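You operate a simulated robot arm through the tools that you are given. There is no shell and no other tool.

You are at the controls of a simulated robot arm. One attempt, no reset.

## Task
Put things in order on the top of the motor table. At the end: the large yellow block (marked "TEST") stands on top of the steel plate with the blue grip; the dark hinge pin with the teal cap stands where the short pin with the yellow cap stood; the tall collar with the blue patch is on the thin square plate; the short pin with the yellow cap stands where the large yellow block stood; whatever was shut is shut again. Leave all else as you found it, and nothing knocked over.

It is judged by the outcome, as a careful person would: the job done as asked, and still so three seconds after it is handed in. It fails if anything else is knocked over, pushed out of place, dropped, spilled or broken. A push-on lid holds only when it is set on centred and level and pressed home; a screw cap is set on level and turned clockwise until tight.

## Robot
A 6-joint arm with a two-finger gripper, fixed in place. Base frame: the origin is at the foot of the arm, x ahead of it, y to its left, z up; the work surface is at about z = 0. Units: m, rad, N and s.
With the tool pointing down near the work surface it reaches from about 0.24 to 0.62 m from the base axis. Its first joint turns from -1.152 to 1.152 rad. Payload 1.37 kg.
The tool frame sits at the grasp point between the pads (the TCP): z along the fingers, y along the line on which they close. The tips reach 0.022 m beyond it. The gripper opens to 0.092 m. The gripper's body begins 0.065 m behind the TCP.
Orientation is that of the tool frame in the base frame, as [roll, pitch, yaw] about the fixed x, y, z axes, in that order (R = Rz(yaw) Ry(pitch) Rx(roll)). With the fingers straight down and closing along the base's y, the tool's x points along the base's -x, its y along +y and its z along -z.

## Interface
- The arm moves only by the tool arm_command. Its argument "deltas" is text: rows parted by semicolons, each of 7 numbers parted by spaces: the shift along the base's x, y, z in m, then the turn, a rotation vector about the base's x, y, z in rad, then the gripper command, from -1 (shut) to 1 (fully open), values between in proportion. In form: tx ty tz rx ry rz jaw; .... A call has 1 to 20 rows; each row is the pose to reach, as a shift and turn from the pose commanded when the call began. Rows are played at 5 a second. More than 0.05 m and 0.15 rad between two rows, or a gripper value outside its range, and nothing of the call is played. Where a pose cannot be reached the arm comes as near as it can. A force on the tool above 40 N (or 10 N above the force at the start of the call, whichever is more), or a blocked arm, ends the call early, and 0.2 s more pass. The fingers move at their own pace and stop on an object; they squeeze with about 26 N. The grip force told is the motor's: it shows also when the fingers shut on nothing. Time passes only in rows, and 0.2 s behind the last, so rows that repeat a pose let the fingers close. The reply holds the time, the measured pose of the TCP, the force on the tool along the base axes, the opening and the grip force, in the units named above and with some noise, with the torque about the TCP (base axes, N m) and any sound that the robot's microphone picked up, and new pictures: "show" is both (left out), scene, wrist or none.
- Cameras (640 x 400 px; columns grow to the right, rows downward): "scene" is fixed at [0.0332, -0.4445, 0.5859]; the picture's right is [0.76, -0.65, 0.00], its down [-0.36, -0.42, -0.84] and it looks along [0.54, 0.64, -0.55] (base axes); focal length 277 px, centre (320, 200). "wrist" rides on the gripper at [0.071, 0.019, -0.102] in the tool frame; the picture's right is [-0.26, 0.97, 0.00], its down [-0.75, -0.20, -0.62] and it looks along [-0.60, -0.16, 0.78] (tool axes); focal length 280 px, centre (320, 200). There is no depth. A picture from a camera that has moved, and an enlarged one, comes with that camera's place and axes in the base frame and with its lens. The place of the scene camera against the robot may be out by one fixed shift of up to 0.018 m in any direction.
- close_up(camera, box): a new picture of the part [left, top, right, bottom] of that camera's present view, enlarged. No time passes.
- finish_job(): hands the job in; it is judged then, once.

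Nothing tells you positions but the pictures and the camera data. Unless the task says otherwise, let go and move clear before handing in.

The tools are called as a command line: name --argument value ..., lists and objects as JSON in quotes. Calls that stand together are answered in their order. arm_command: Moves the arm, as the interface text tells. Its arguments: {"type":"object","properties":{"deltas":{"type":"string"},"show":{"type":"string","enum":["both","scene","wrist","none"]}},"required":["deltas"]} The other tools are called the same way: close_up (camera, box) takes an enlarged picture of a part of a camera's view; finish_job () hands the job in.

At the start:

```text
clock: 0.0
eef_pos: [0.3624, 0.1309, 0.3381]
tool_rot: [3.141, 0.0, 3.14]
ft_force: [0.4, 0.0, 0.0]
torque: [0.01, -0.01, -0.01]
gripper_width: 0.0922
gripper_force: 0.0
```

scene: 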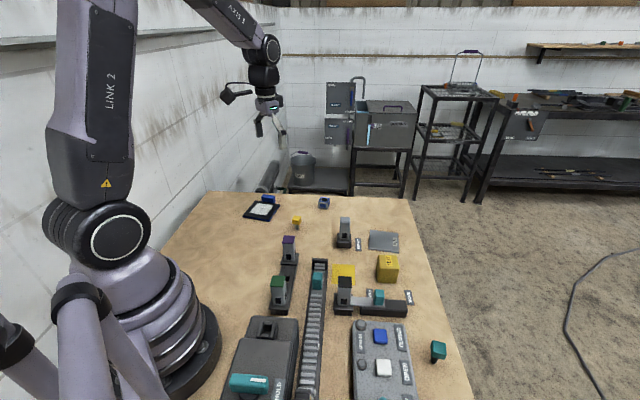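
wrist: 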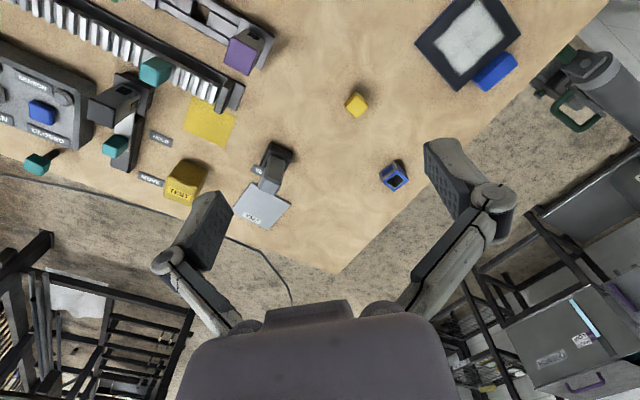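

I see a table with several mechanisms, a yellow TEST block, a small yellow-capped pin, a teal-capped item, a blue-patched collar and a plate. First I take close-ups to identify everything.

close_up --camera "scene" --box '[320, 210, 480, 310]'

close_up --camera "scene" --box '[220, 180, 380, 280]'

close_up --camera "scene" --box '[220, 300, 380, 400]'

close_up --camera "scene" --box '[320, 300, 480, 400]'

close_up --camera "wrist" --box '[0, 20, 256, 180]'

close_up --camera "wrist" --box '[80, 60, 336, 220]'

close_up --camera "wrist" --box '[220, 100, 420, 225]'

close_up --camera "wrist" --box '[380, 0, 540, 100]'

```text
4.00 times, centred on (400, 260) of scene
camera zoom: at [0.0332, -0.4445, 0.5859], right [0.76, -0.65, 0.0], down [-0.36, -0.42, -0.84], along [0.54, 0.64, -0.55], focal length 1107 px, centre (0, -40)
```

zoom: 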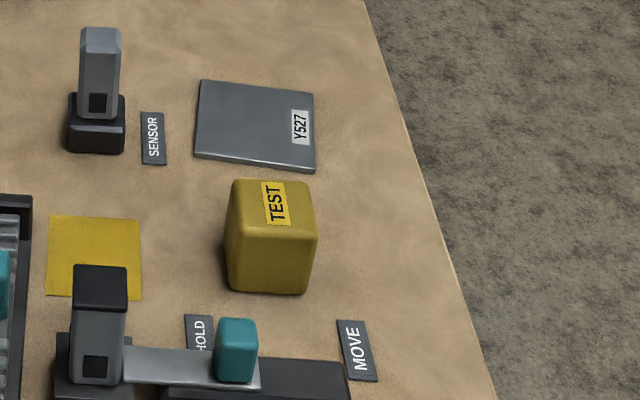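

```text
4.00 times, centred on (300, 230) of scene
camera zoom: at [0.0332, -0.4445, 0.5859], right [0.76, -0.65, 0.0], down [-0.36, -0.42, -0.84], along [0.54, 0.64, -0.55], focal length 1107 px, centre (400, 80)
```

zoom: 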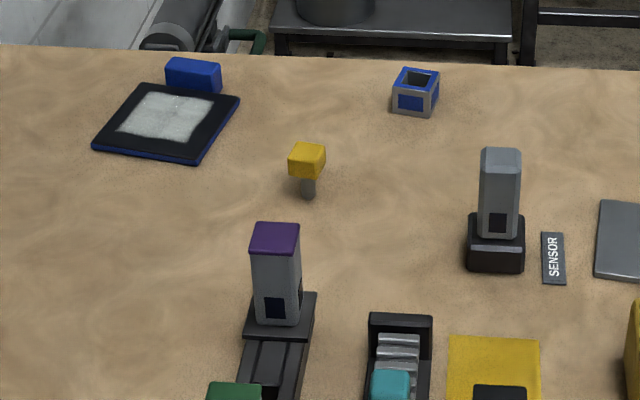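

```text
4.00 times, centred on (300, 350) of scene
camera zoom: at [0.0332, -0.4445, 0.5859], right [0.76, -0.65, 0.0], down [-0.36, -0.42, -0.84], along [0.54, 0.64, -0.55], focal length 1107 px, centre (400, -400)
```

zoom: 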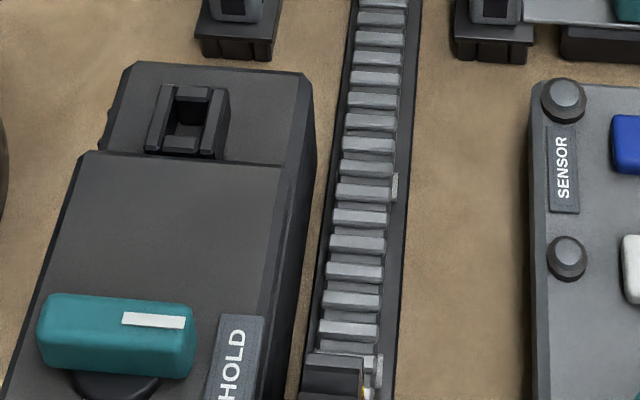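

```text
4.00 times, centred on (400, 350) of scene
camera zoom: at [0.0332, -0.4445, 0.5859], right [0.76, -0.65, 0.0], down [-0.36, -0.42, -0.84], along [0.54, 0.64, -0.55], focal length 1107 px, centre (0, -400)
```

zoom: 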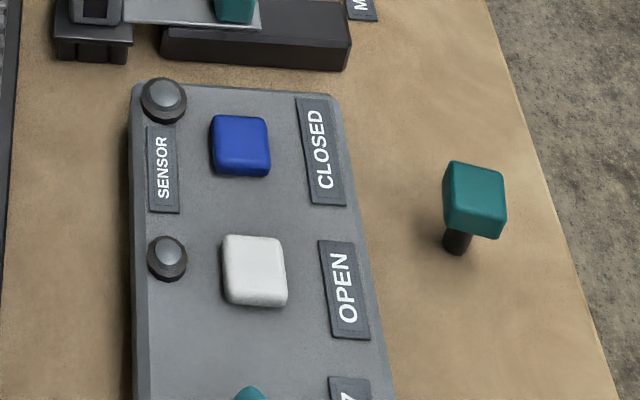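

```text
2.50 times, centred on (128, 100) of wrist
camera zoom: at [0.2909, 0.1503, 0.4416], right [0.26, 0.97, 0.0], down [0.75, -0.2, 0.62], along [0.6, -0.16, -0.78], focal length 701 px, centre (800, 450)
```

zoom: 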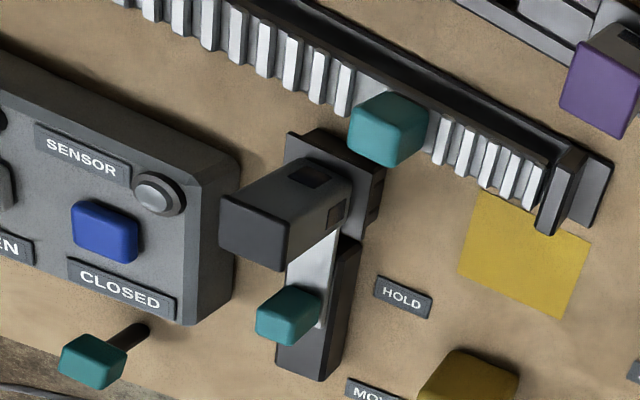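

```text
2.50 times, centred on (208, 140) of wrist
camera zoom: at [0.2909, 0.1503, 0.4416], right [0.26, 0.97, 0.0], down [0.75, -0.2, 0.62], along [0.6, -0.16, -0.78], focal length 701 px, centre (600, 350)
```

zoom: 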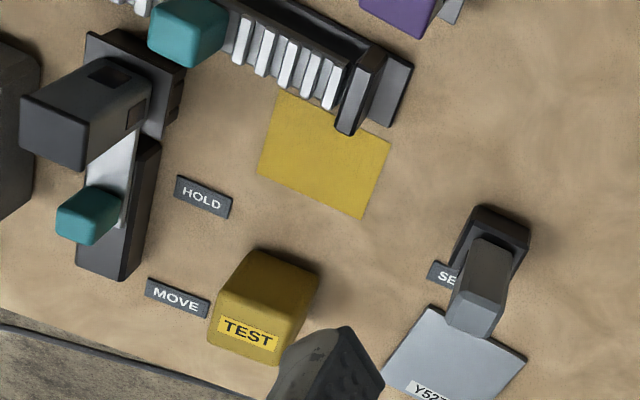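

```text
3.20 times, centred on (320, 162) of wrist
camera zoom: at [0.2909, 0.1503, 0.4416], right [0.26, 0.97, 0.0], down [0.75, -0.2, 0.62], along [0.6, -0.16, -0.78], focal length 897 px, centre (320, 320)
```

zoom: 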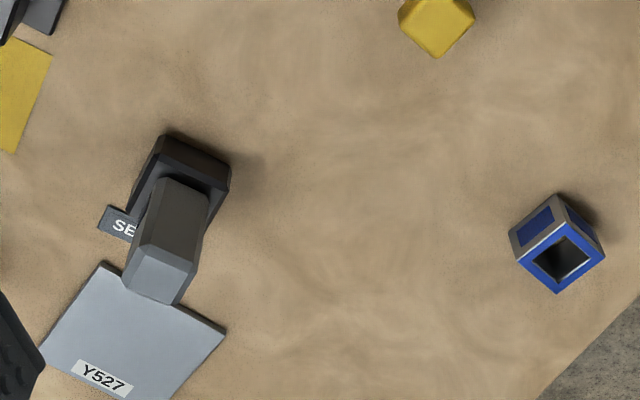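

```text
4.00 times, centred on (460, 50) of wrist
camera zoom: at [0.2909, 0.1503, 0.4416], right [0.26, 0.97, 0.0], down [0.75, -0.2, 0.62], along [0.6, -0.16, -0.78], focal length 1122 px, centre (-240, 800)
```

zoom: 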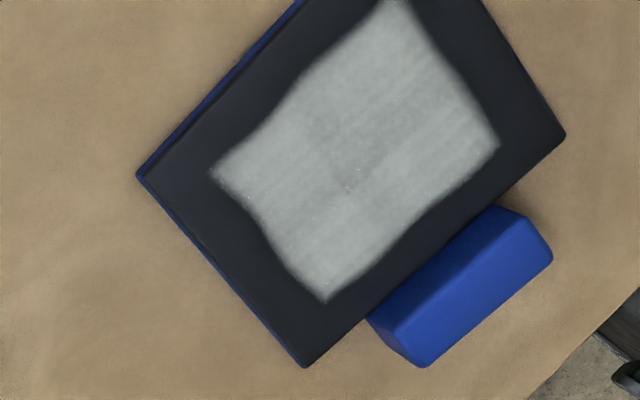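

The loose items are: the TEST block near (0.50,-0.15), the teal-capped pin near (0.39,-0.36), the yellow-capped pin near (0.45,0.16), a blue collar near (0.59,0.21), the Y527 plate near (0.61,-0.06) and the blue-grip plate near (0.41,0.33). I move high and sideways to look at the mechanisms on the right before I touch anything.

arm_command --deltas "0 -0.05 0 0 0 0 1; 0 -0.1 0 0 0 0 1; 0 -0.15 0 0 0 0 1; 0 -0.2 0 0 0 0 1; -0.02 -0.25 0 0 0 0 1; -0.04 -0.3 0 0 0 0 1; -0.06 -0.33 0.0 0 0 0 1; -0.06 -0.33 0.0 0 0 0 1"

```text
refused: row 5 steps farther than a row can; nothing moved
```

That was refused because one row's step was too long, and nothing moved. I repeat it with smaller steps.

arm_command --deltas "0 -0.048 0 0 0 0 1; 0 -0.096 0 0 0 0 1; 0 -0.144 0 0 0 0 1; 0 -0.19 0 0 0 0 1; -0.02 -0.23 0 0 0 0 1; -0.04 -0.27 0 0 0 0 1; -0.06 -0.31 0.0 0 0 0 1; -0.06 -0.33 0.0 0 0 0 1"

```text
clock: 1.8
eef_pos: [0.3012, -0.1987, 0.3374]
tool_rot: [3.141, 0.001, 3.141]
ft_force: [0.9, 0.0, -0.9]
torque: [0.0, 0.03, 0.02]
gripper_width: 0.0921
gripper_force: 0.1
camera wrist: at [0.2304, -0.1807, 0.4408], right [0.26, 0.97, 0.0], down [0.75, -0.2, 0.63], along [0.6, -0.16, -0.78], focal length 280 px, centre (320, 200)
```

scene: 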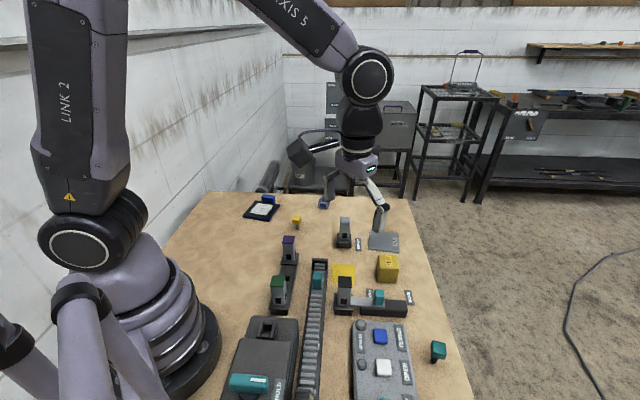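
wrist: 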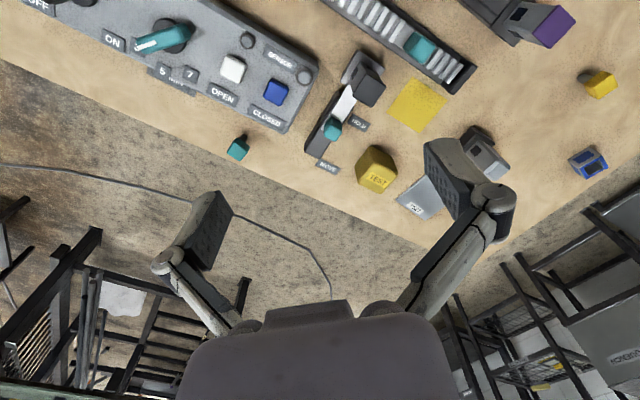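

The view shows a control panel with ON/OFF, a rotary knob, and OPEN and CLOSED buttons. I enlarge it and the areas around it.

close_up --camera "wrist" --box '[0, 0, 320, 200]'

close_up --camera "wrist" --box '[280, 0, 600, 200]'

close_up --camera "wrist" --box '[200, 40, 328, 120]'

close_up --camera "wrist" --box '[540, 120, 640, 182]'

```text
2.00 times, centred on (160, 100) of wrist
camera zoom: at [0.2304, -0.1807, 0.4408], right [0.26, 0.97, 0.0], down [0.75, -0.2, 0.63], along [0.6, -0.16, -0.78], focal length 561 px, centre (640, 400)
```

zoom: 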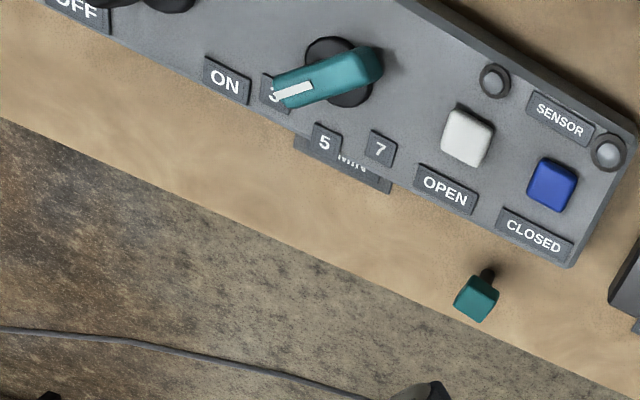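

```text
2.00 times, centred on (440, 100) of wrist
camera zoom: at [0.2304, -0.1807, 0.4408], right [0.26, 0.97, 0.0], down [0.75, -0.2, 0.63], along [0.6, -0.16, -0.78], focal length 561 px, centre (80, 400)
```

zoom: 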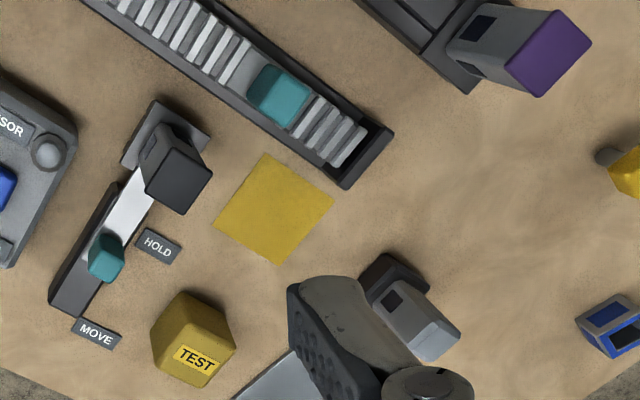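

```text
5.00 times, centred on (264, 80) of wrist
camera zoom: at [0.2304, -0.1807, 0.4408], right [0.26, 0.97, 0.0], down [0.75, -0.2, 0.63], along [0.6, -0.16, -0.78], focal length 1402 px, centre (600, 800)
```

zoom: 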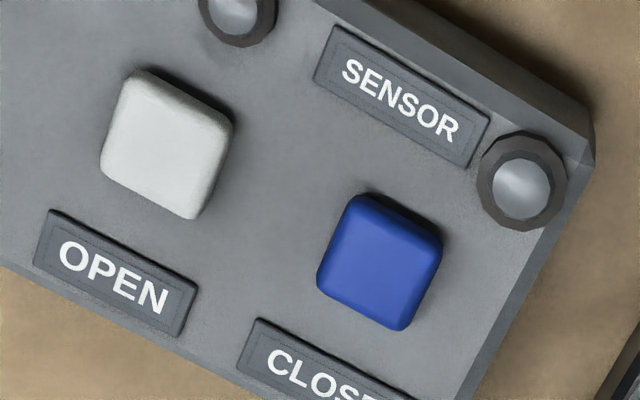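

```text
6.40 times, centred on (590, 151) of wrist
camera zoom: at [0.2304, -0.1807, 0.4408], right [0.26, 0.97, 0.0], down [0.75, -0.2, 0.63], along [0.6, -0.16, -0.78], focal length 1794 px, centre (-1408, 514)
```

zoom: 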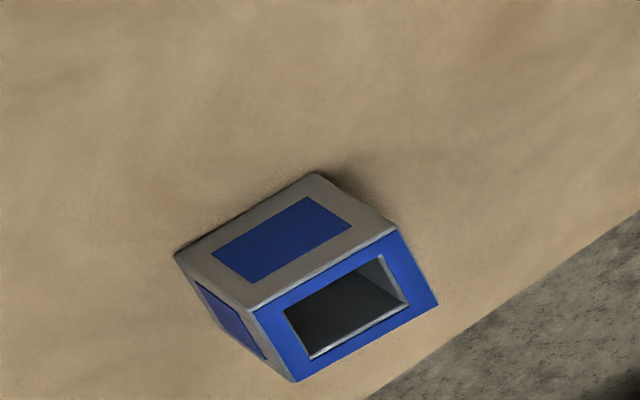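

I can't yet see the near part of the table with the dark box and the rotary knobs. I tilt the tool so the wrist camera looks straight down there.

arm_command --deltas "0 0 0.02 0 0.12 0 1; 0 0 0.04 0 0.24 0 1; 0 0.0 0.05 0 0.36 0 1; 0 0.0 0.05 0 0.48 0 1; 0 0.0 0.05 0 0.6 0 1; 0 0.0 0.05 0 0.6 0 1"

```text
clock: 3.2
eef_pos: [0.3026, -0.1999, 0.3881]
tool_rot: [-3.141, -0.601, 3.141]
ft_force: [-0.1, -0.1, -1.6]
torque: [0.01, 0.04, 0.01]
gripper_width: 0.0921
gripper_force: 0.1
camera wrist: at [0.3018, -0.1797, 0.5137], right [0.22, 0.96, -0.15], down [0.97, -0.2, 0.09], along [0.06, -0.16, -0.98], focal length 280 px, centre (320, 200)
```

scene: 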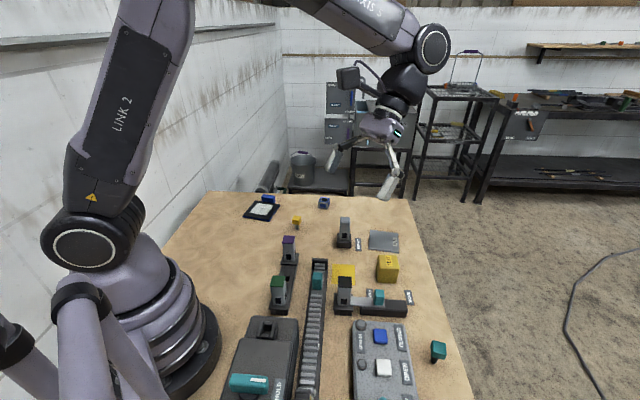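
wrist: 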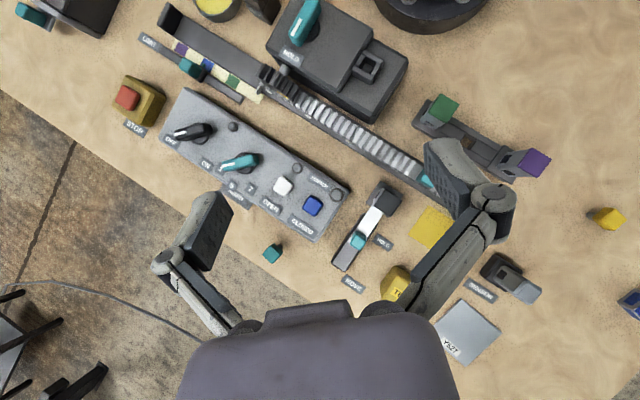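

Now I see much more: a stop button, a rack with a gauge strip, a motor box and more items near the top left. I enlarge these.

close_up --camera "wrist" --box '[0, 0, 160, 100]'

close_up --camera "wrist" --box '[130, 0, 290, 100]'

close_up --camera "wrist" --box '[250, 0, 442, 120]'

close_up --camera "wrist" --box '[100, 70, 356, 230]'

close_up --camera "wrist" --box '[380, 80, 572, 200]'

close_up --camera "wrist" --box '[320, 160, 448, 240]'

```text
4.00 times, centred on (80, 50) of wrist
camera zoom: at [0.3018, -0.1797, 0.5137], right [0.22, 0.96, -0.15], down [0.97, -0.2, 0.09], along [0.06, -0.16, -0.98], focal length 1122 px, centre (1280, 800)
```

zoom: 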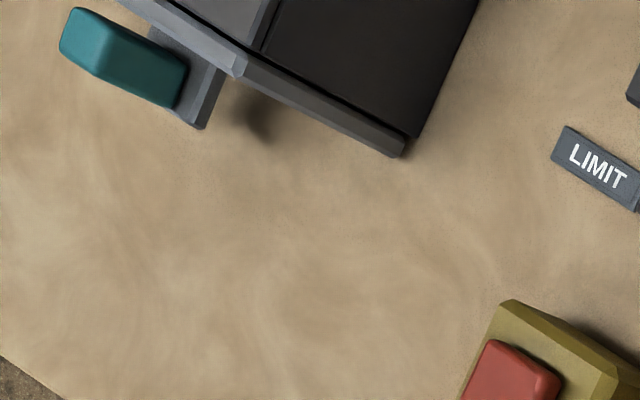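

```text
4.00 times, centred on (210, 50) of wrist
camera zoom: at [0.3018, -0.1797, 0.5137], right [0.22, 0.96, -0.15], down [0.97, -0.2, 0.09], along [0.06, -0.16, -0.98], focal length 1122 px, centre (760, 800)
```

zoom: 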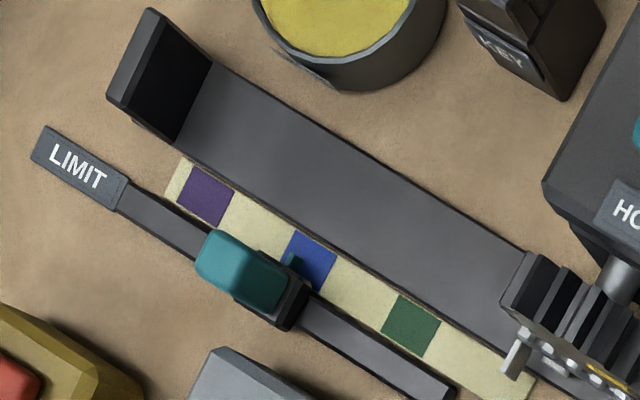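

```text
3.33 times, centred on (346, 60) of wrist
camera zoom: at [0.3018, -0.1797, 0.5137], right [0.22, 0.96, -0.15], down [0.97, -0.2, 0.09], along [0.06, -0.16, -0.98], focal length 935 px, centre (233, 667)
```

zoom: 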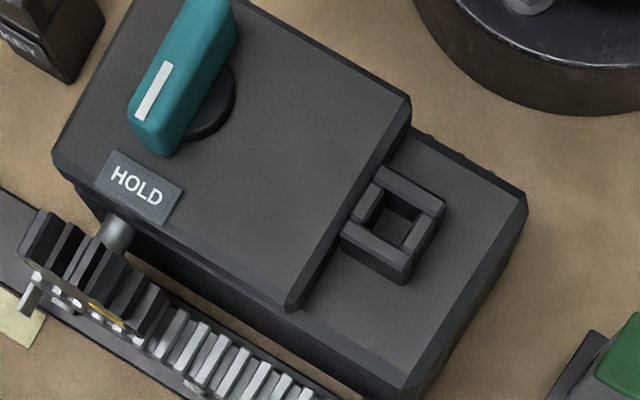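

```text
2.50 times, centred on (228, 150) of wrist
camera zoom: at [0.3018, -0.1797, 0.5137], right [0.22, 0.96, -0.15], down [0.97, -0.2, 0.09], along [0.06, -0.16, -0.98], focal length 701 px, centre (550, 325)
```

zoom: 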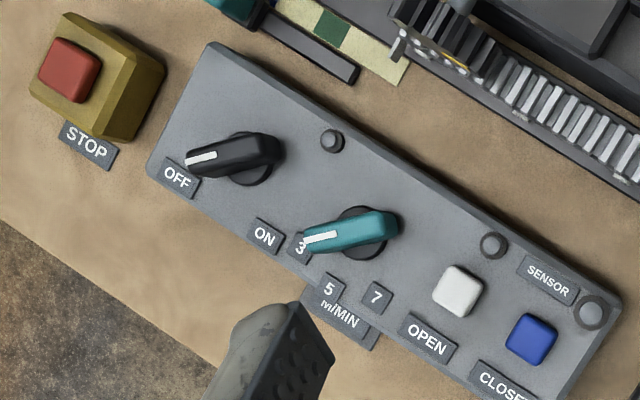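

```text
3.33 times, centred on (476, 140) of wrist
camera zoom: at [0.3018, -0.1797, 0.5137], right [0.22, 0.96, -0.15], down [0.97, -0.2, 0.09], along [0.06, -0.16, -0.98], focal length 935 px, centre (-200, 400)
```

zoom: 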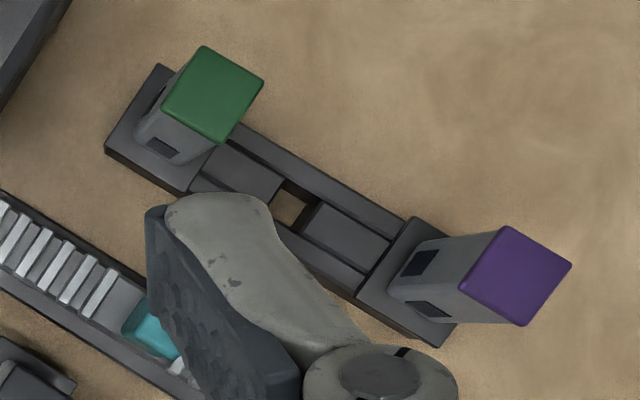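

```text
5.00 times, centred on (384, 200) of wrist
camera zoom: at [0.3018, -0.1797, 0.5137], right [0.22, 0.96, -0.15], down [0.97, -0.2, 0.09], along [0.06, -0.16, -0.98], focal length 1402 px, centre (0, 200)
```

zoom: 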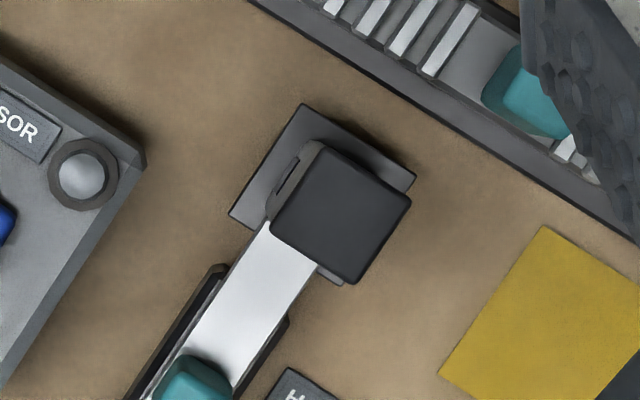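

There is a drawer-like cabinet far to the right near (-0.1,-0.7), probably out of reach. Next I look at the left half of the table with the same tilt.

arm_command --deltas "0 0.048 0 0 0 0 1; 0 0.096 0 0 0 0 1; 0 0.144 0 0 0 0 1; 0 0.192 0 0 0 0 1; 0 0.24 0 0 0 0 1; 0 0.288 0 0 0 0 1; 0 0.336 0 0 0 0 1; 0 0.384 0 0 0 0 1; 0 0.40 0 0 0 0 1; 0 0.40 0 0 0 0 1"

```text
clock: 5.4
eef_pos: [0.3008, 0.2002, 0.388]
tool_rot: [-3.141, -0.602, 3.141]
ft_force: [-0.4, -0.4, 0.2]
torque: [0.02, -0.01, 0.01]
gripper_width: 0.0919
gripper_force: 0.0
camera wrist: at [0.3004, 0.2187, 0.5145], right [0.22, 0.96, -0.15], down [0.97, -0.2, 0.09], along [0.06, -0.16, -0.98], focal length 280 px, centre (320, 200)
```

scene: 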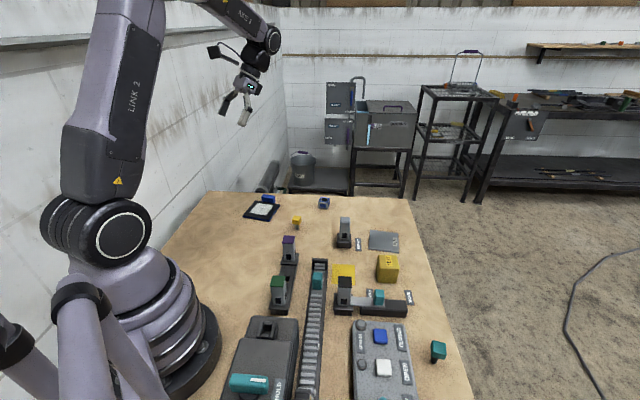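
wrist: 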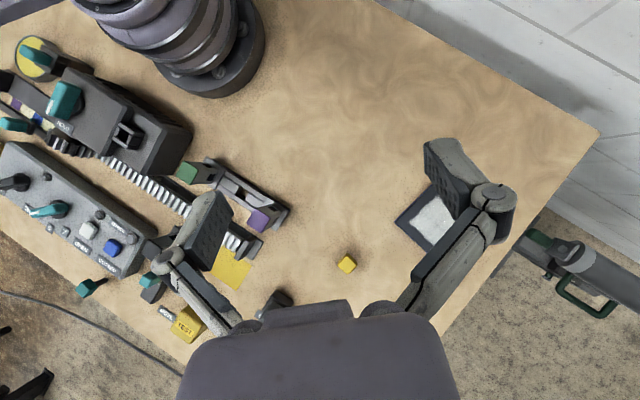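

The left side holds only the plate with the blue grip. I go back over to the far right to check the cabinet there and whether anything hides in it.

arm_command --deltas "0 -0.048 0 0 0 0 1; 0 -0.096 0 0 0 0 1; 0 -0.144 0 0 0 0 1; 0 -0.192 0 0 0 0 1; 0 -0.24 0 0 0 0 1; 0 -0.288 0 0 0 0 1; 0 -0.336 0 0 0 0 1; 0 -0.384 0 0 0 0 1; 0 -0.43 0 0 0 0 1; 0 -0.478 0 0 0 0 1; -0.02 -0.52 0 0 0 0 1;-0.03 -0.56 0 0 0 0 1; -0.03 -0.56 0 -0.12 0 0 1; -0.03 -0.56 0 -0.24 0 0 1; -0.03 -0.56 0 -0.36 0 0 1; -0.03 -0.56 0 -0.36 0 0 1"

```text
clock: 8.8
eef_pos: [0.2705, -0.3581, 0.3886]
tool_rot: [-2.713, -0.557, 2.903]
ft_force: [0.1, 0.1, 0.8]
torque: [0.03, 0.01, 0.02]
gripper_width: 0.092
gripper_force: 0.0
camera wrist: at [0.2705, -0.2967, 0.4991], right [0.22, 0.85, -0.48], down [0.97, -0.16, 0.16], along [0.06, -0.5, -0.86], focal length 280 px, centre (320, 200)
```

scene: 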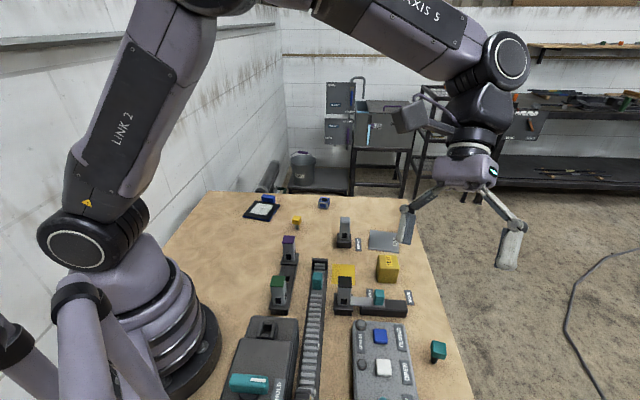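
wrist: 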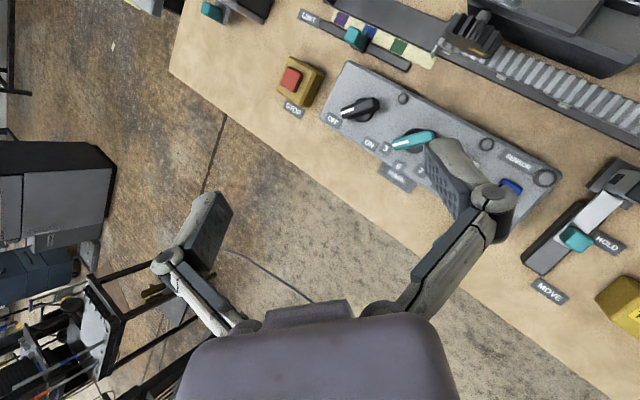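

The cabinet at about (-0.15,-0.73) is out of the arm's reach, so every item I need is in the open. I level the tool again and go toward the TEST block for accurate views.

arm_command --deltas "0 0.03 0 0.12 0 0 1; 0 0.07 0 0.24 0 0 1; 0 0.11 0 0.36 0 0 1; 0 0.15 0 0.36 0 0 1" --show "none"

arm_command --deltas "0.03 0.02 -0.02 0 -0.12 0 1; 0.06 0.04 -0.04 0 -0.24 0 1; 0.09 0.06 -0.06 0 -0.36 0 1; 0.12 0.06 -0.08 0 -0.48 0 1; 0.14 0.06 -0.1 0 -0.6 0 1; 0.14 0.06 -0.12 0 -0.6 0 1; 0.14 0.06 -0.12 0 -0.6 0 1"

```text
clock: 9.8
eef_pos: [0.2708, -0.2101, 0.3886]
tool_rot: [3.14, -0.602, 3.141]
ft_force: [0.2, -0.8, 0.2]
torque: [0.0, 0.01, 0.05]
gripper_width: 0.0919
gripper_force: 0.1
```

```text
clock: 11.4
eef_pos: [0.4118, -0.148, 0.2695]
tool_rot: [3.141, 0.0, -3.141]
ft_force: [0.5, -0.1, -0.3]
torque: [-0.02, 0.0, -0.01]
gripper_width: 0.0922
gripper_force: 0.1
camera wrist: at [0.3414, -0.1291, 0.3713], right [0.26, 0.96, 0.0], down [0.75, -0.2, 0.63], along [0.6, -0.16, -0.78], focal length 280 px, centre (320, 200)
```

scene: 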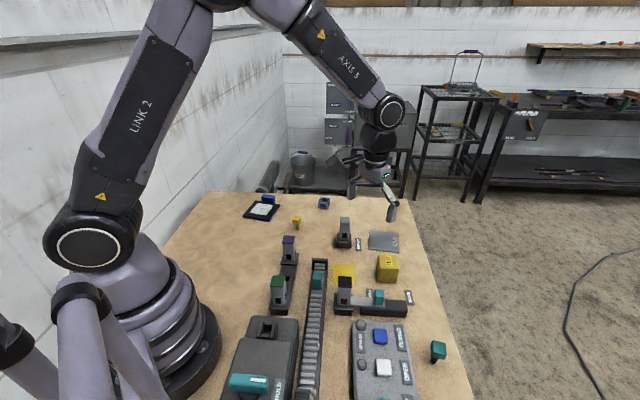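
wrist: 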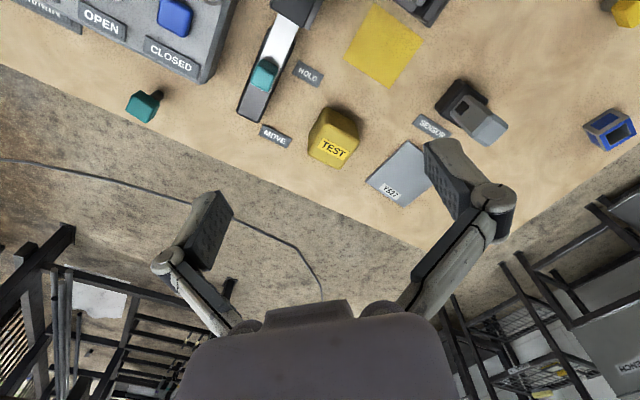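

close_up --camera "wrist" --box '[280, 80, 408, 160]'

close_up --camera "wrist" --box '[350, 60, 542, 180]'

close_up --camera "wrist" --box '[100, 70, 180, 120]'

close_up --camera "wrist" --box '[220, 0, 348, 80]'

```text
5.00 times, centred on (344, 120) of wrist
camera zoom: at [0.3414, -0.1291, 0.3713], right [0.26, 0.96, 0.0], down [0.75, -0.2, 0.63], along [0.6, -0.16, -0.78], focal length 1402 px, centre (200, 600)
```

zoom: 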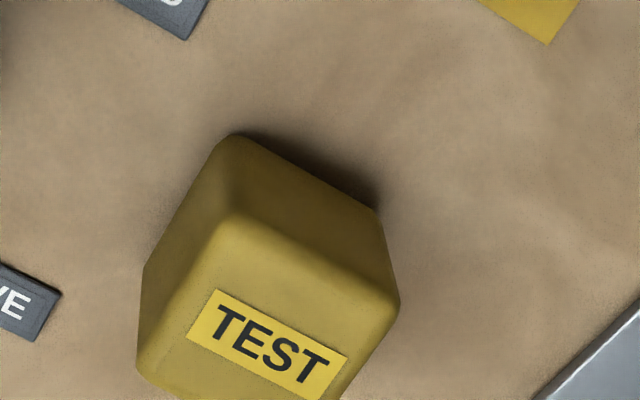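

```text
3.33 times, centred on (446, 120) of wrist
camera zoom: at [0.3414, -0.1291, 0.3713], right [0.26, 0.96, 0.0], down [0.75, -0.2, 0.63], along [0.6, -0.16, -0.78], focal length 935 px, centre (-100, 467)
```

zoom: 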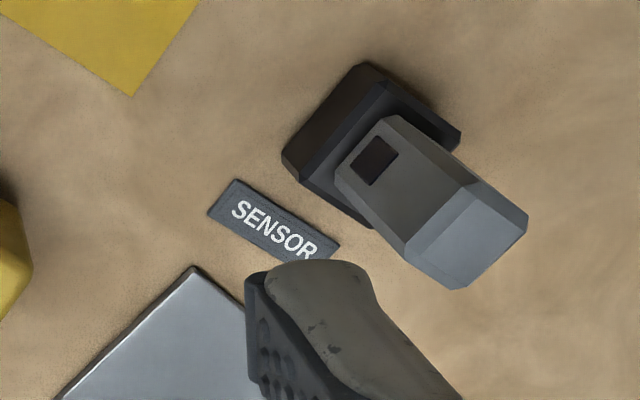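

```text
8.00 times, centred on (140, 95) of wrist
camera zoom: at [0.3414, -0.1291, 0.3713], right [0.26, 0.96, 0.0], down [0.75, -0.2, 0.63], along [0.6, -0.16, -0.78], focal length 2243 px, centre (1760, 1040)
```

zoom: 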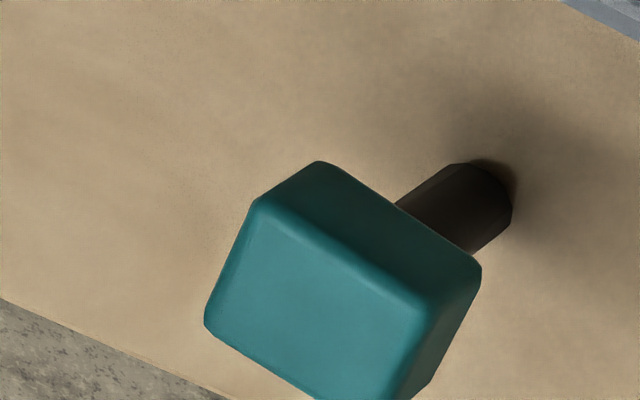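

```text
5.00 times, centred on (284, 40) of wrist
camera zoom: at [0.3414, -0.1291, 0.3713], right [0.26, 0.96, 0.0], down [0.75, -0.2, 0.63], along [0.6, -0.16, -0.78], focal length 1402 px, centre (500, 1000)
```

zoom: 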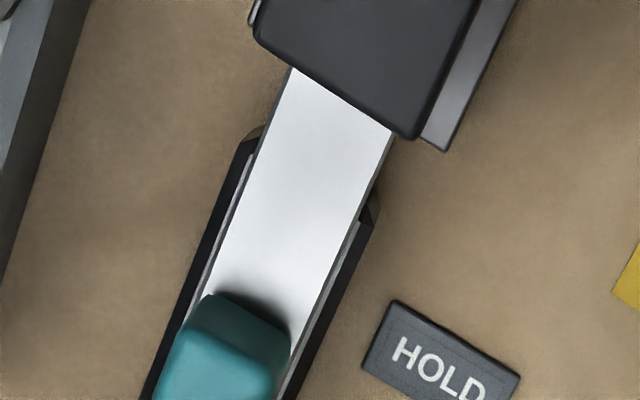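

The TEST block is about 0.05 m on each side, centred near (0.507,-0.156) and turned about 45° with the table. I move above it with the fingers turned 45° and check the alignment.

arm_command --deltas "0.016 0 -0.02 0 0 0.13 1; 0.032 -0.002 -0.04 0 0 0.26 1; 0.048 -0.004 -0.06 0 0 0.39 1; 0.064 -0.006 -0.08 0 0 0.52 1; 0.08 -0.008 -0.1 0 0 0.65 1; 0.095 -0.008 -0.12 0 0 0.785 1; 0.095 -0.008 -0.12 0 0 0.785 1" --show "wrist"

```text
clock: 13.0
eef_pos: [0.5064, -0.1568, 0.1476]
tool_rot: [3.141, -0.001, -2.355]
ft_force: [-0.2, 0.5, -0.3]
torque: [0.01, -0.02, -0.01]
gripper_width: 0.0919
gripper_force: 0.1
camera wrist: at [0.443, -0.1936, 0.2512], right [-0.5, 0.87, 0.0], down [0.68, 0.39, 0.63], along [0.54, 0.31, -0.78], focal length 280 px, centre (320, 200)
```

wrist: 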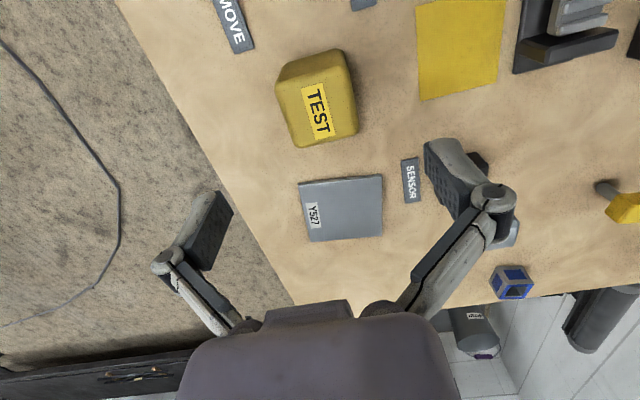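

close_up --camera "wrist" --box '[240, 30, 400, 130]'

close_up --camera "wrist" --box '[240, 60, 400, 160]'

close_up --camera "wrist" --box '[270, 160, 430, 260]'

```text
4.00 times, centred on (320, 80) of wrist
camera zoom: at [0.443, -0.1936, 0.2512], right [-0.5, 0.87, 0.0], down [0.68, 0.39, 0.63], along [0.54, 0.31, -0.78], focal length 1122 px, centre (320, 680)
```

zoom: 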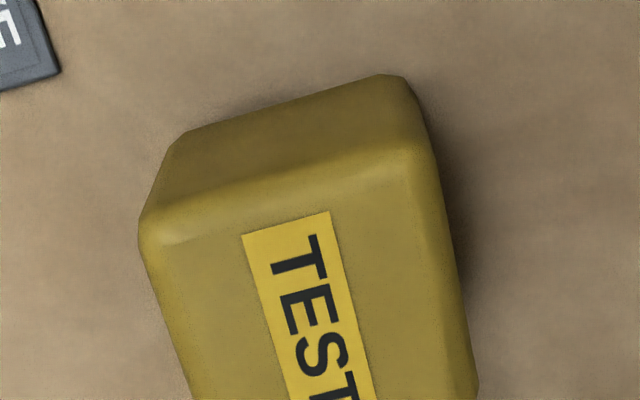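

```text
4.00 times, centred on (320, 110) of wrist
camera zoom: at [0.443, -0.1936, 0.2512], right [-0.5, 0.87, 0.0], down [0.68, 0.39, 0.63], along [0.54, 0.31, -0.78], focal length 1122 px, centre (320, 560)
```

zoom: 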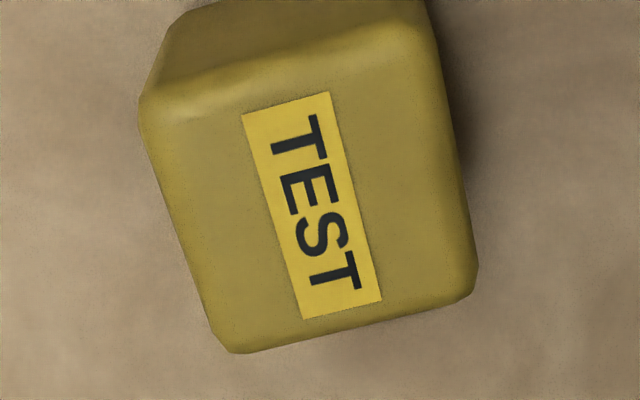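

```text
4.00 times, centred on (350, 210) of wrist
camera zoom: at [0.443, -0.1936, 0.2512], right [-0.5, 0.87, 0.0], down [0.68, 0.39, 0.63], along [0.54, 0.31, -0.78], focal length 1122 px, centre (200, 160)
```

zoom: 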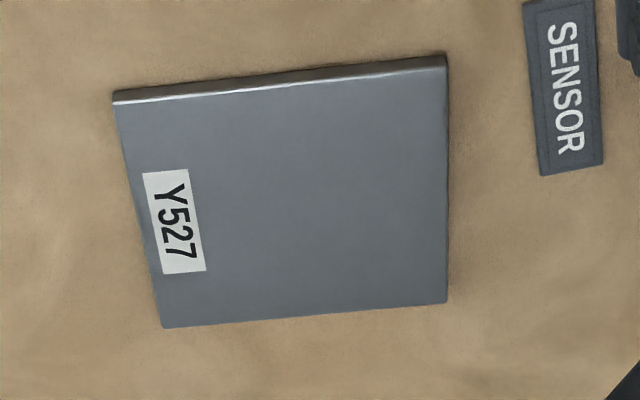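

The block's top centre measures (0.509,-0.1555) with a yaw of 45°, so a small correction is enough. I descend around it to TCP z≈0.03 with the fingers open.

arm_command --deltas "0.0025 0.001 -0.03 0 0 0 1; 0.0025 0.001 -0.06 0 0 0 1; 0.0025 0.001 -0.09 0 0 0 1; 0.0025 0.001 -0.117 0 0 0 1; 0.0025 0.001 -0.117 0 0 0 1"

```text
clock: 14.2
eef_pos: [0.5075, -0.1544, 0.0293]
tool_rot: [-3.142, 0.0, -2.356]
ft_force: [-0.1, 0.7, 0.5]
torque: [0.01, -0.01, 0.0]
gripper_width: 0.092
gripper_force: 0.0
camera wrist: at [0.4453, -0.1912, 0.1328], right [-0.5, 0.87, 0.0], down [0.68, 0.39, 0.63], along [0.54, 0.31, -0.78], focal length 280 px, centre (320, 200)
```

scene: 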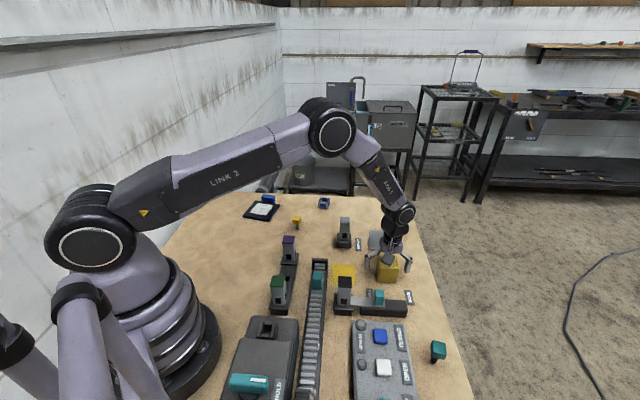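
wrist: 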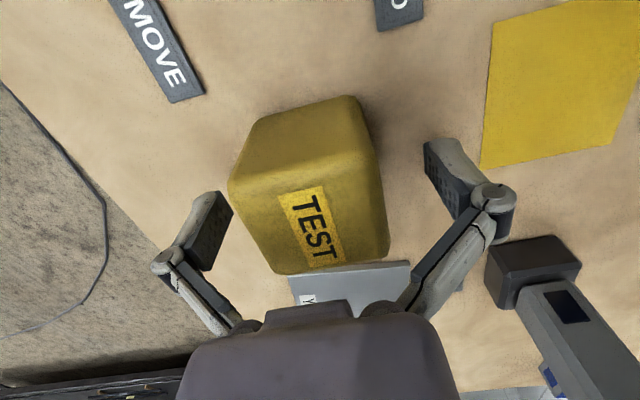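

The block sits between the fingers. I close the grip.

arm_command --deltas "0 0 0 0 0 0 -1; 0 0 0 0 0 0 -1; 0 0 0 0 0 0 -1; 0 0 0 0 0 0 -1; 0 0 0 0 0 0 -1" --show "wrist"

```text
clock: 15.4
eef_pos: [0.5079, -0.1548, 0.0306]
tool_rot: [3.141, -0.001, -2.358]
ft_force: [0.8, -0.5, 5.4]
torque: [0.03, 0.0, -0.01]
gripper_width: 0.0513
gripper_force: 25.2
camera wrist: at [0.4453, -0.1913, 0.1333], right [-0.5, 0.87, 0.0], down [0.68, 0.39, 0.63], along [0.54, 0.31, -0.78], focal length 280 px, centre (320, 200)
```

wrist: 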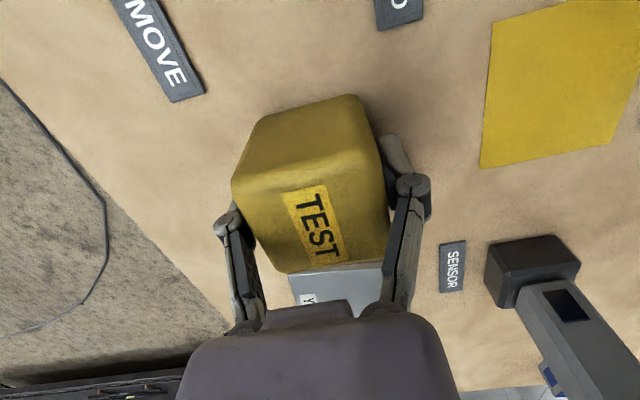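

The grip holds at 0.051 m. I lift and check the weight.

arm_command --deltas "0 0 0.02 0 0 0 -1; 0 0 0.06 0 0 0 -1; 0 0 0.105 0 0 0 -1; 0 0 0.15 0 0 0 -1; 0 0 0.195 0 0 0 -1; 0 0 0.22 0 0 0 -1" --show "wrist"

```text
clock: 16.8
eef_pos: [0.5082, -0.1575, 0.2524]
tool_rot: [3.141, 0.0, -2.358]
ft_force: [0.0, -0.1, -1.7]
torque: [-0.01, 0.04, 0.01]
gripper_width: 0.0515
gripper_force: 25.6
camera wrist: at [0.445, -0.1938, 0.3558], right [-0.5, 0.87, 0.0], down [0.68, 0.39, 0.62], along [0.54, 0.31, -0.78], focal length 280 px, centre (320, 200)
```

wrist: 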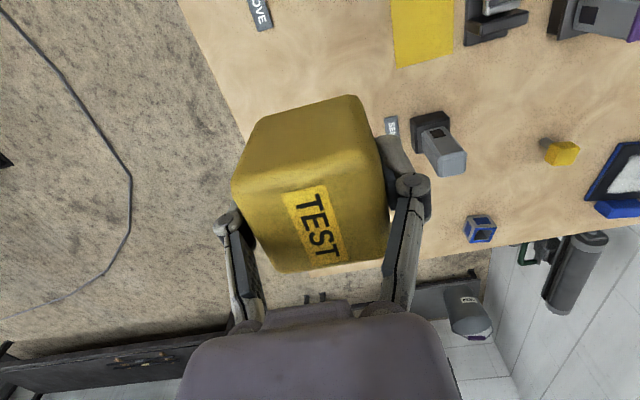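

The block is lifted and light. I carry it at z=0.25 toward the blue-grip plate and stop short to measure the plate.

arm_command --deltas "-0.011 0.044 0 0 0 -0.02 -1; -0.022 0.088 0 0 0 -0.04 -1; -0.034 0.132 0 0 0 -0.06 -1; -0.046 0.176 0 0 0 -0.08 -1; -0.058 0.22 0 0 0 -0.1 -1; -0.069 0.264 0 0 0 -0.12 -1; -0.08 0.308 0 0 0 -0.15 -1; -0.09 0.35 0 0 0 -0.174 -1; -0.09 0.35 0 0 0 -0.174 -1" --show "wrist"

```text
clock: 18.8
eef_pos: [0.4165, 0.1956, 0.2523]
tool_rot: [-3.141, -0.001, -2.531]
ft_force: [0.7, -0.1, -2.4]
torque: [-0.02, 0.01, 0.0]
gripper_width: 0.0516
gripper_force: 25.7
camera wrist: at [0.348, 0.1699, 0.3562], right [-0.34, 0.94, 0.0], down [0.73, 0.26, 0.62], along [0.59, 0.21, -0.78], focal length 280 px, centre (320, 200)
```

wrist: 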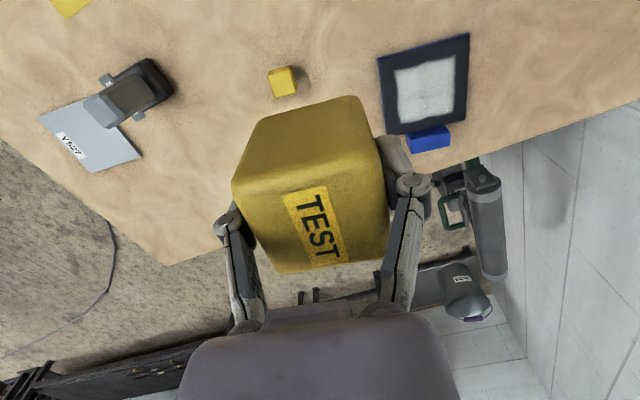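

close_up --camera "wrist" --box '[352, 20, 512, 120]'

close_up --camera "wrist" --box '[352, 70, 512, 170]'

close_up --camera "wrist" --box '[244, 50, 324, 100]'

```text
4.00 times, centred on (432, 70) of wrist
camera zoom: at [0.348, 0.1699, 0.3562], right [-0.34, 0.94, 0.0], down [0.73, 0.26, 0.62], along [0.59, 0.21, -0.78], focal length 1122 px, centre (-128, 720)
```

zoom: 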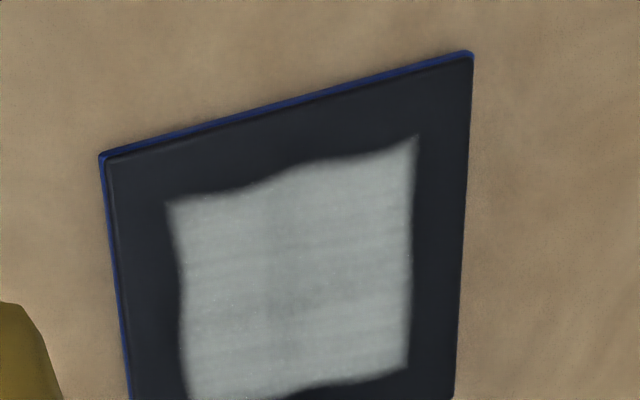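

```text
4.00 times, centred on (432, 120) of wrist
camera zoom: at [0.348, 0.1699, 0.3562], right [-0.34, 0.94, 0.0], down [0.73, 0.26, 0.62], along [0.59, 0.21, -0.78], focal length 1122 px, centre (-128, 520)
```

zoom: 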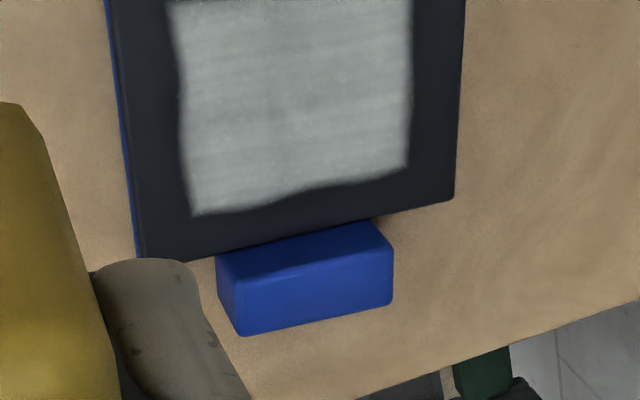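

```text
8.00 times, centred on (284, 75) of wrist
camera zoom: at [0.348, 0.1699, 0.3562], right [-0.34, 0.94, 0.0], down [0.73, 0.26, 0.62], along [0.59, 0.21, -0.78], focal length 2243 px, centre (608, 1200)
```

zoom: 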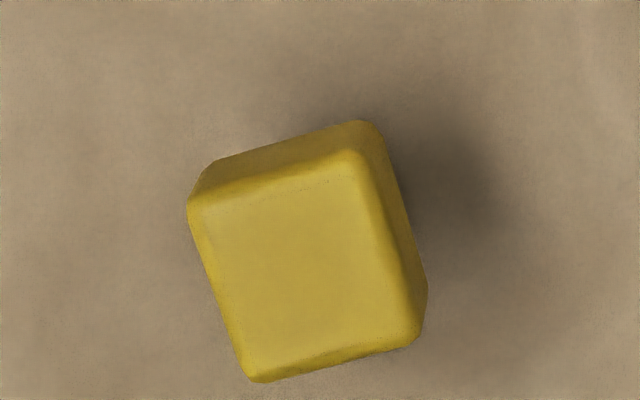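

The plate centre measures (0.409,0.328), about 0.10 m square with a yaw of about 34°. I move the block over it and lower to just above.

arm_command --deltas "-0.003 0.044 0 0 0 0 -1; -0.005 0.088 0 0 0 0 -1; -0.0075 0.132 0 0 0 0 -1; -0.0075 0.132 -0.04 0 0 0 -1; -0.0075 0.132 -0.08 0 0 0 -1; -0.0075 0.132 -0.12 0 0 0 -1; -0.0075 0.132 -0.16 0 0 0 -1; -0.0075 0.132 -0.19 0 0 0 -1; -0.0075 0.132 -0.2 0 0 0 -1; -0.0075 0.132 -0.2 0 0 0 -1"

```text
clock: 21.0
eef_pos: [0.4134, 0.3266, 0.051]
tool_rot: [-3.142, 0.0, -2.53]
ft_force: [0.4, -0.6, -1.9]
torque: [-0.04, 0.01, 0.02]
gripper_width: 0.0517
gripper_force: 25.9
camera wrist: at [0.3443, 0.3005, 0.1542], right [-0.34, 0.94, 0.0], down [0.73, 0.26, 0.62], along [0.59, 0.21, -0.78], focal length 280 px, centre (320, 200)
```

scene: 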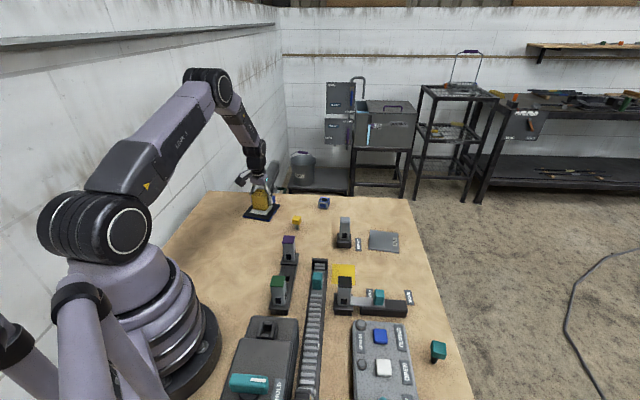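
wrist: 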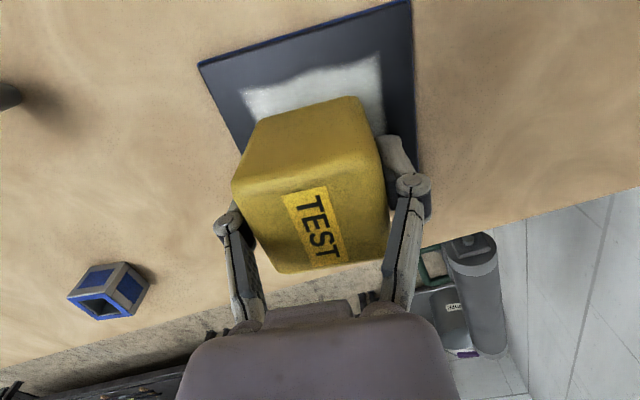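

The block is over the plate, about 4 mm toward the grip. I correct that and lower gently until contact.

arm_command --deltas "-0.004 0.002 -0.004 0 0 0 -1; -0.004 0.002 -0.008 0 0 0 -1; -0.004 0.002 -0.010 0 0 0 -1; -0.004 0.002 -0.010 0 0 0 -1" --show "wrist"

```text
clock: 22.0
eef_pos: [0.4073, 0.3296, 0.0432]
tool_rot: [3.141, 0.0, -2.53]
ft_force: [-0.1, -0.9, -1.8]
torque: [-0.04, -0.01, 0.02]
gripper_width: 0.0516
gripper_force: 25.9
camera wrist: at [0.3391, 0.3029, 0.1444], right [-0.34, 0.94, 0.0], down [0.73, 0.26, 0.63], along [0.59, 0.21, -0.78], focal length 280 px, centre (320, 200)
```

wrist: 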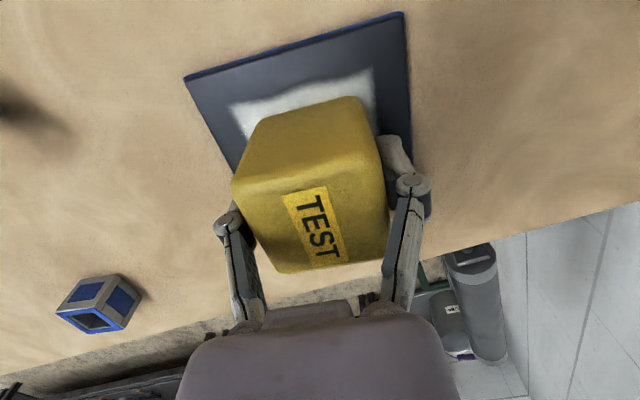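

No contact yet. I continue down in 1–2 mm steps.

arm_command --deltas "0 0 -0.001 0 0 0 -1; 0 0 -0.002 0 0 0 -1; 0 0 -0.003 0 0 0 -1; 0 0 -0.003 0 0 0 -1" --show "none"

arm_command --deltas "0 0 -0.001 0 0 0 -1; 0 0 -0.002 0 0 0 -1; 0 0 -0.002 0 0 0 -1" --show "none"

```text
clock: 23.0
eef_pos: [0.4094, 0.3278, 0.0384]
tool_rot: [3.142, 0.001, -2.53]
ft_force: [-2.9, -2.1, 17.7]
torque: [-0.04, 0.08, 0.0]
gripper_width: 0.0519
gripper_force: 26.0
```

```text
clock: 23.8
eef_pos: [0.4075, 0.3284, 0.0367]
tool_rot: [-3.141, 0.004, -2.53]
ft_force: [4.3, -0.7, 18.8]
torque: [-0.03, -0.09, -0.01]
gripper_width: 0.0516
gripper_force: 26.4
```

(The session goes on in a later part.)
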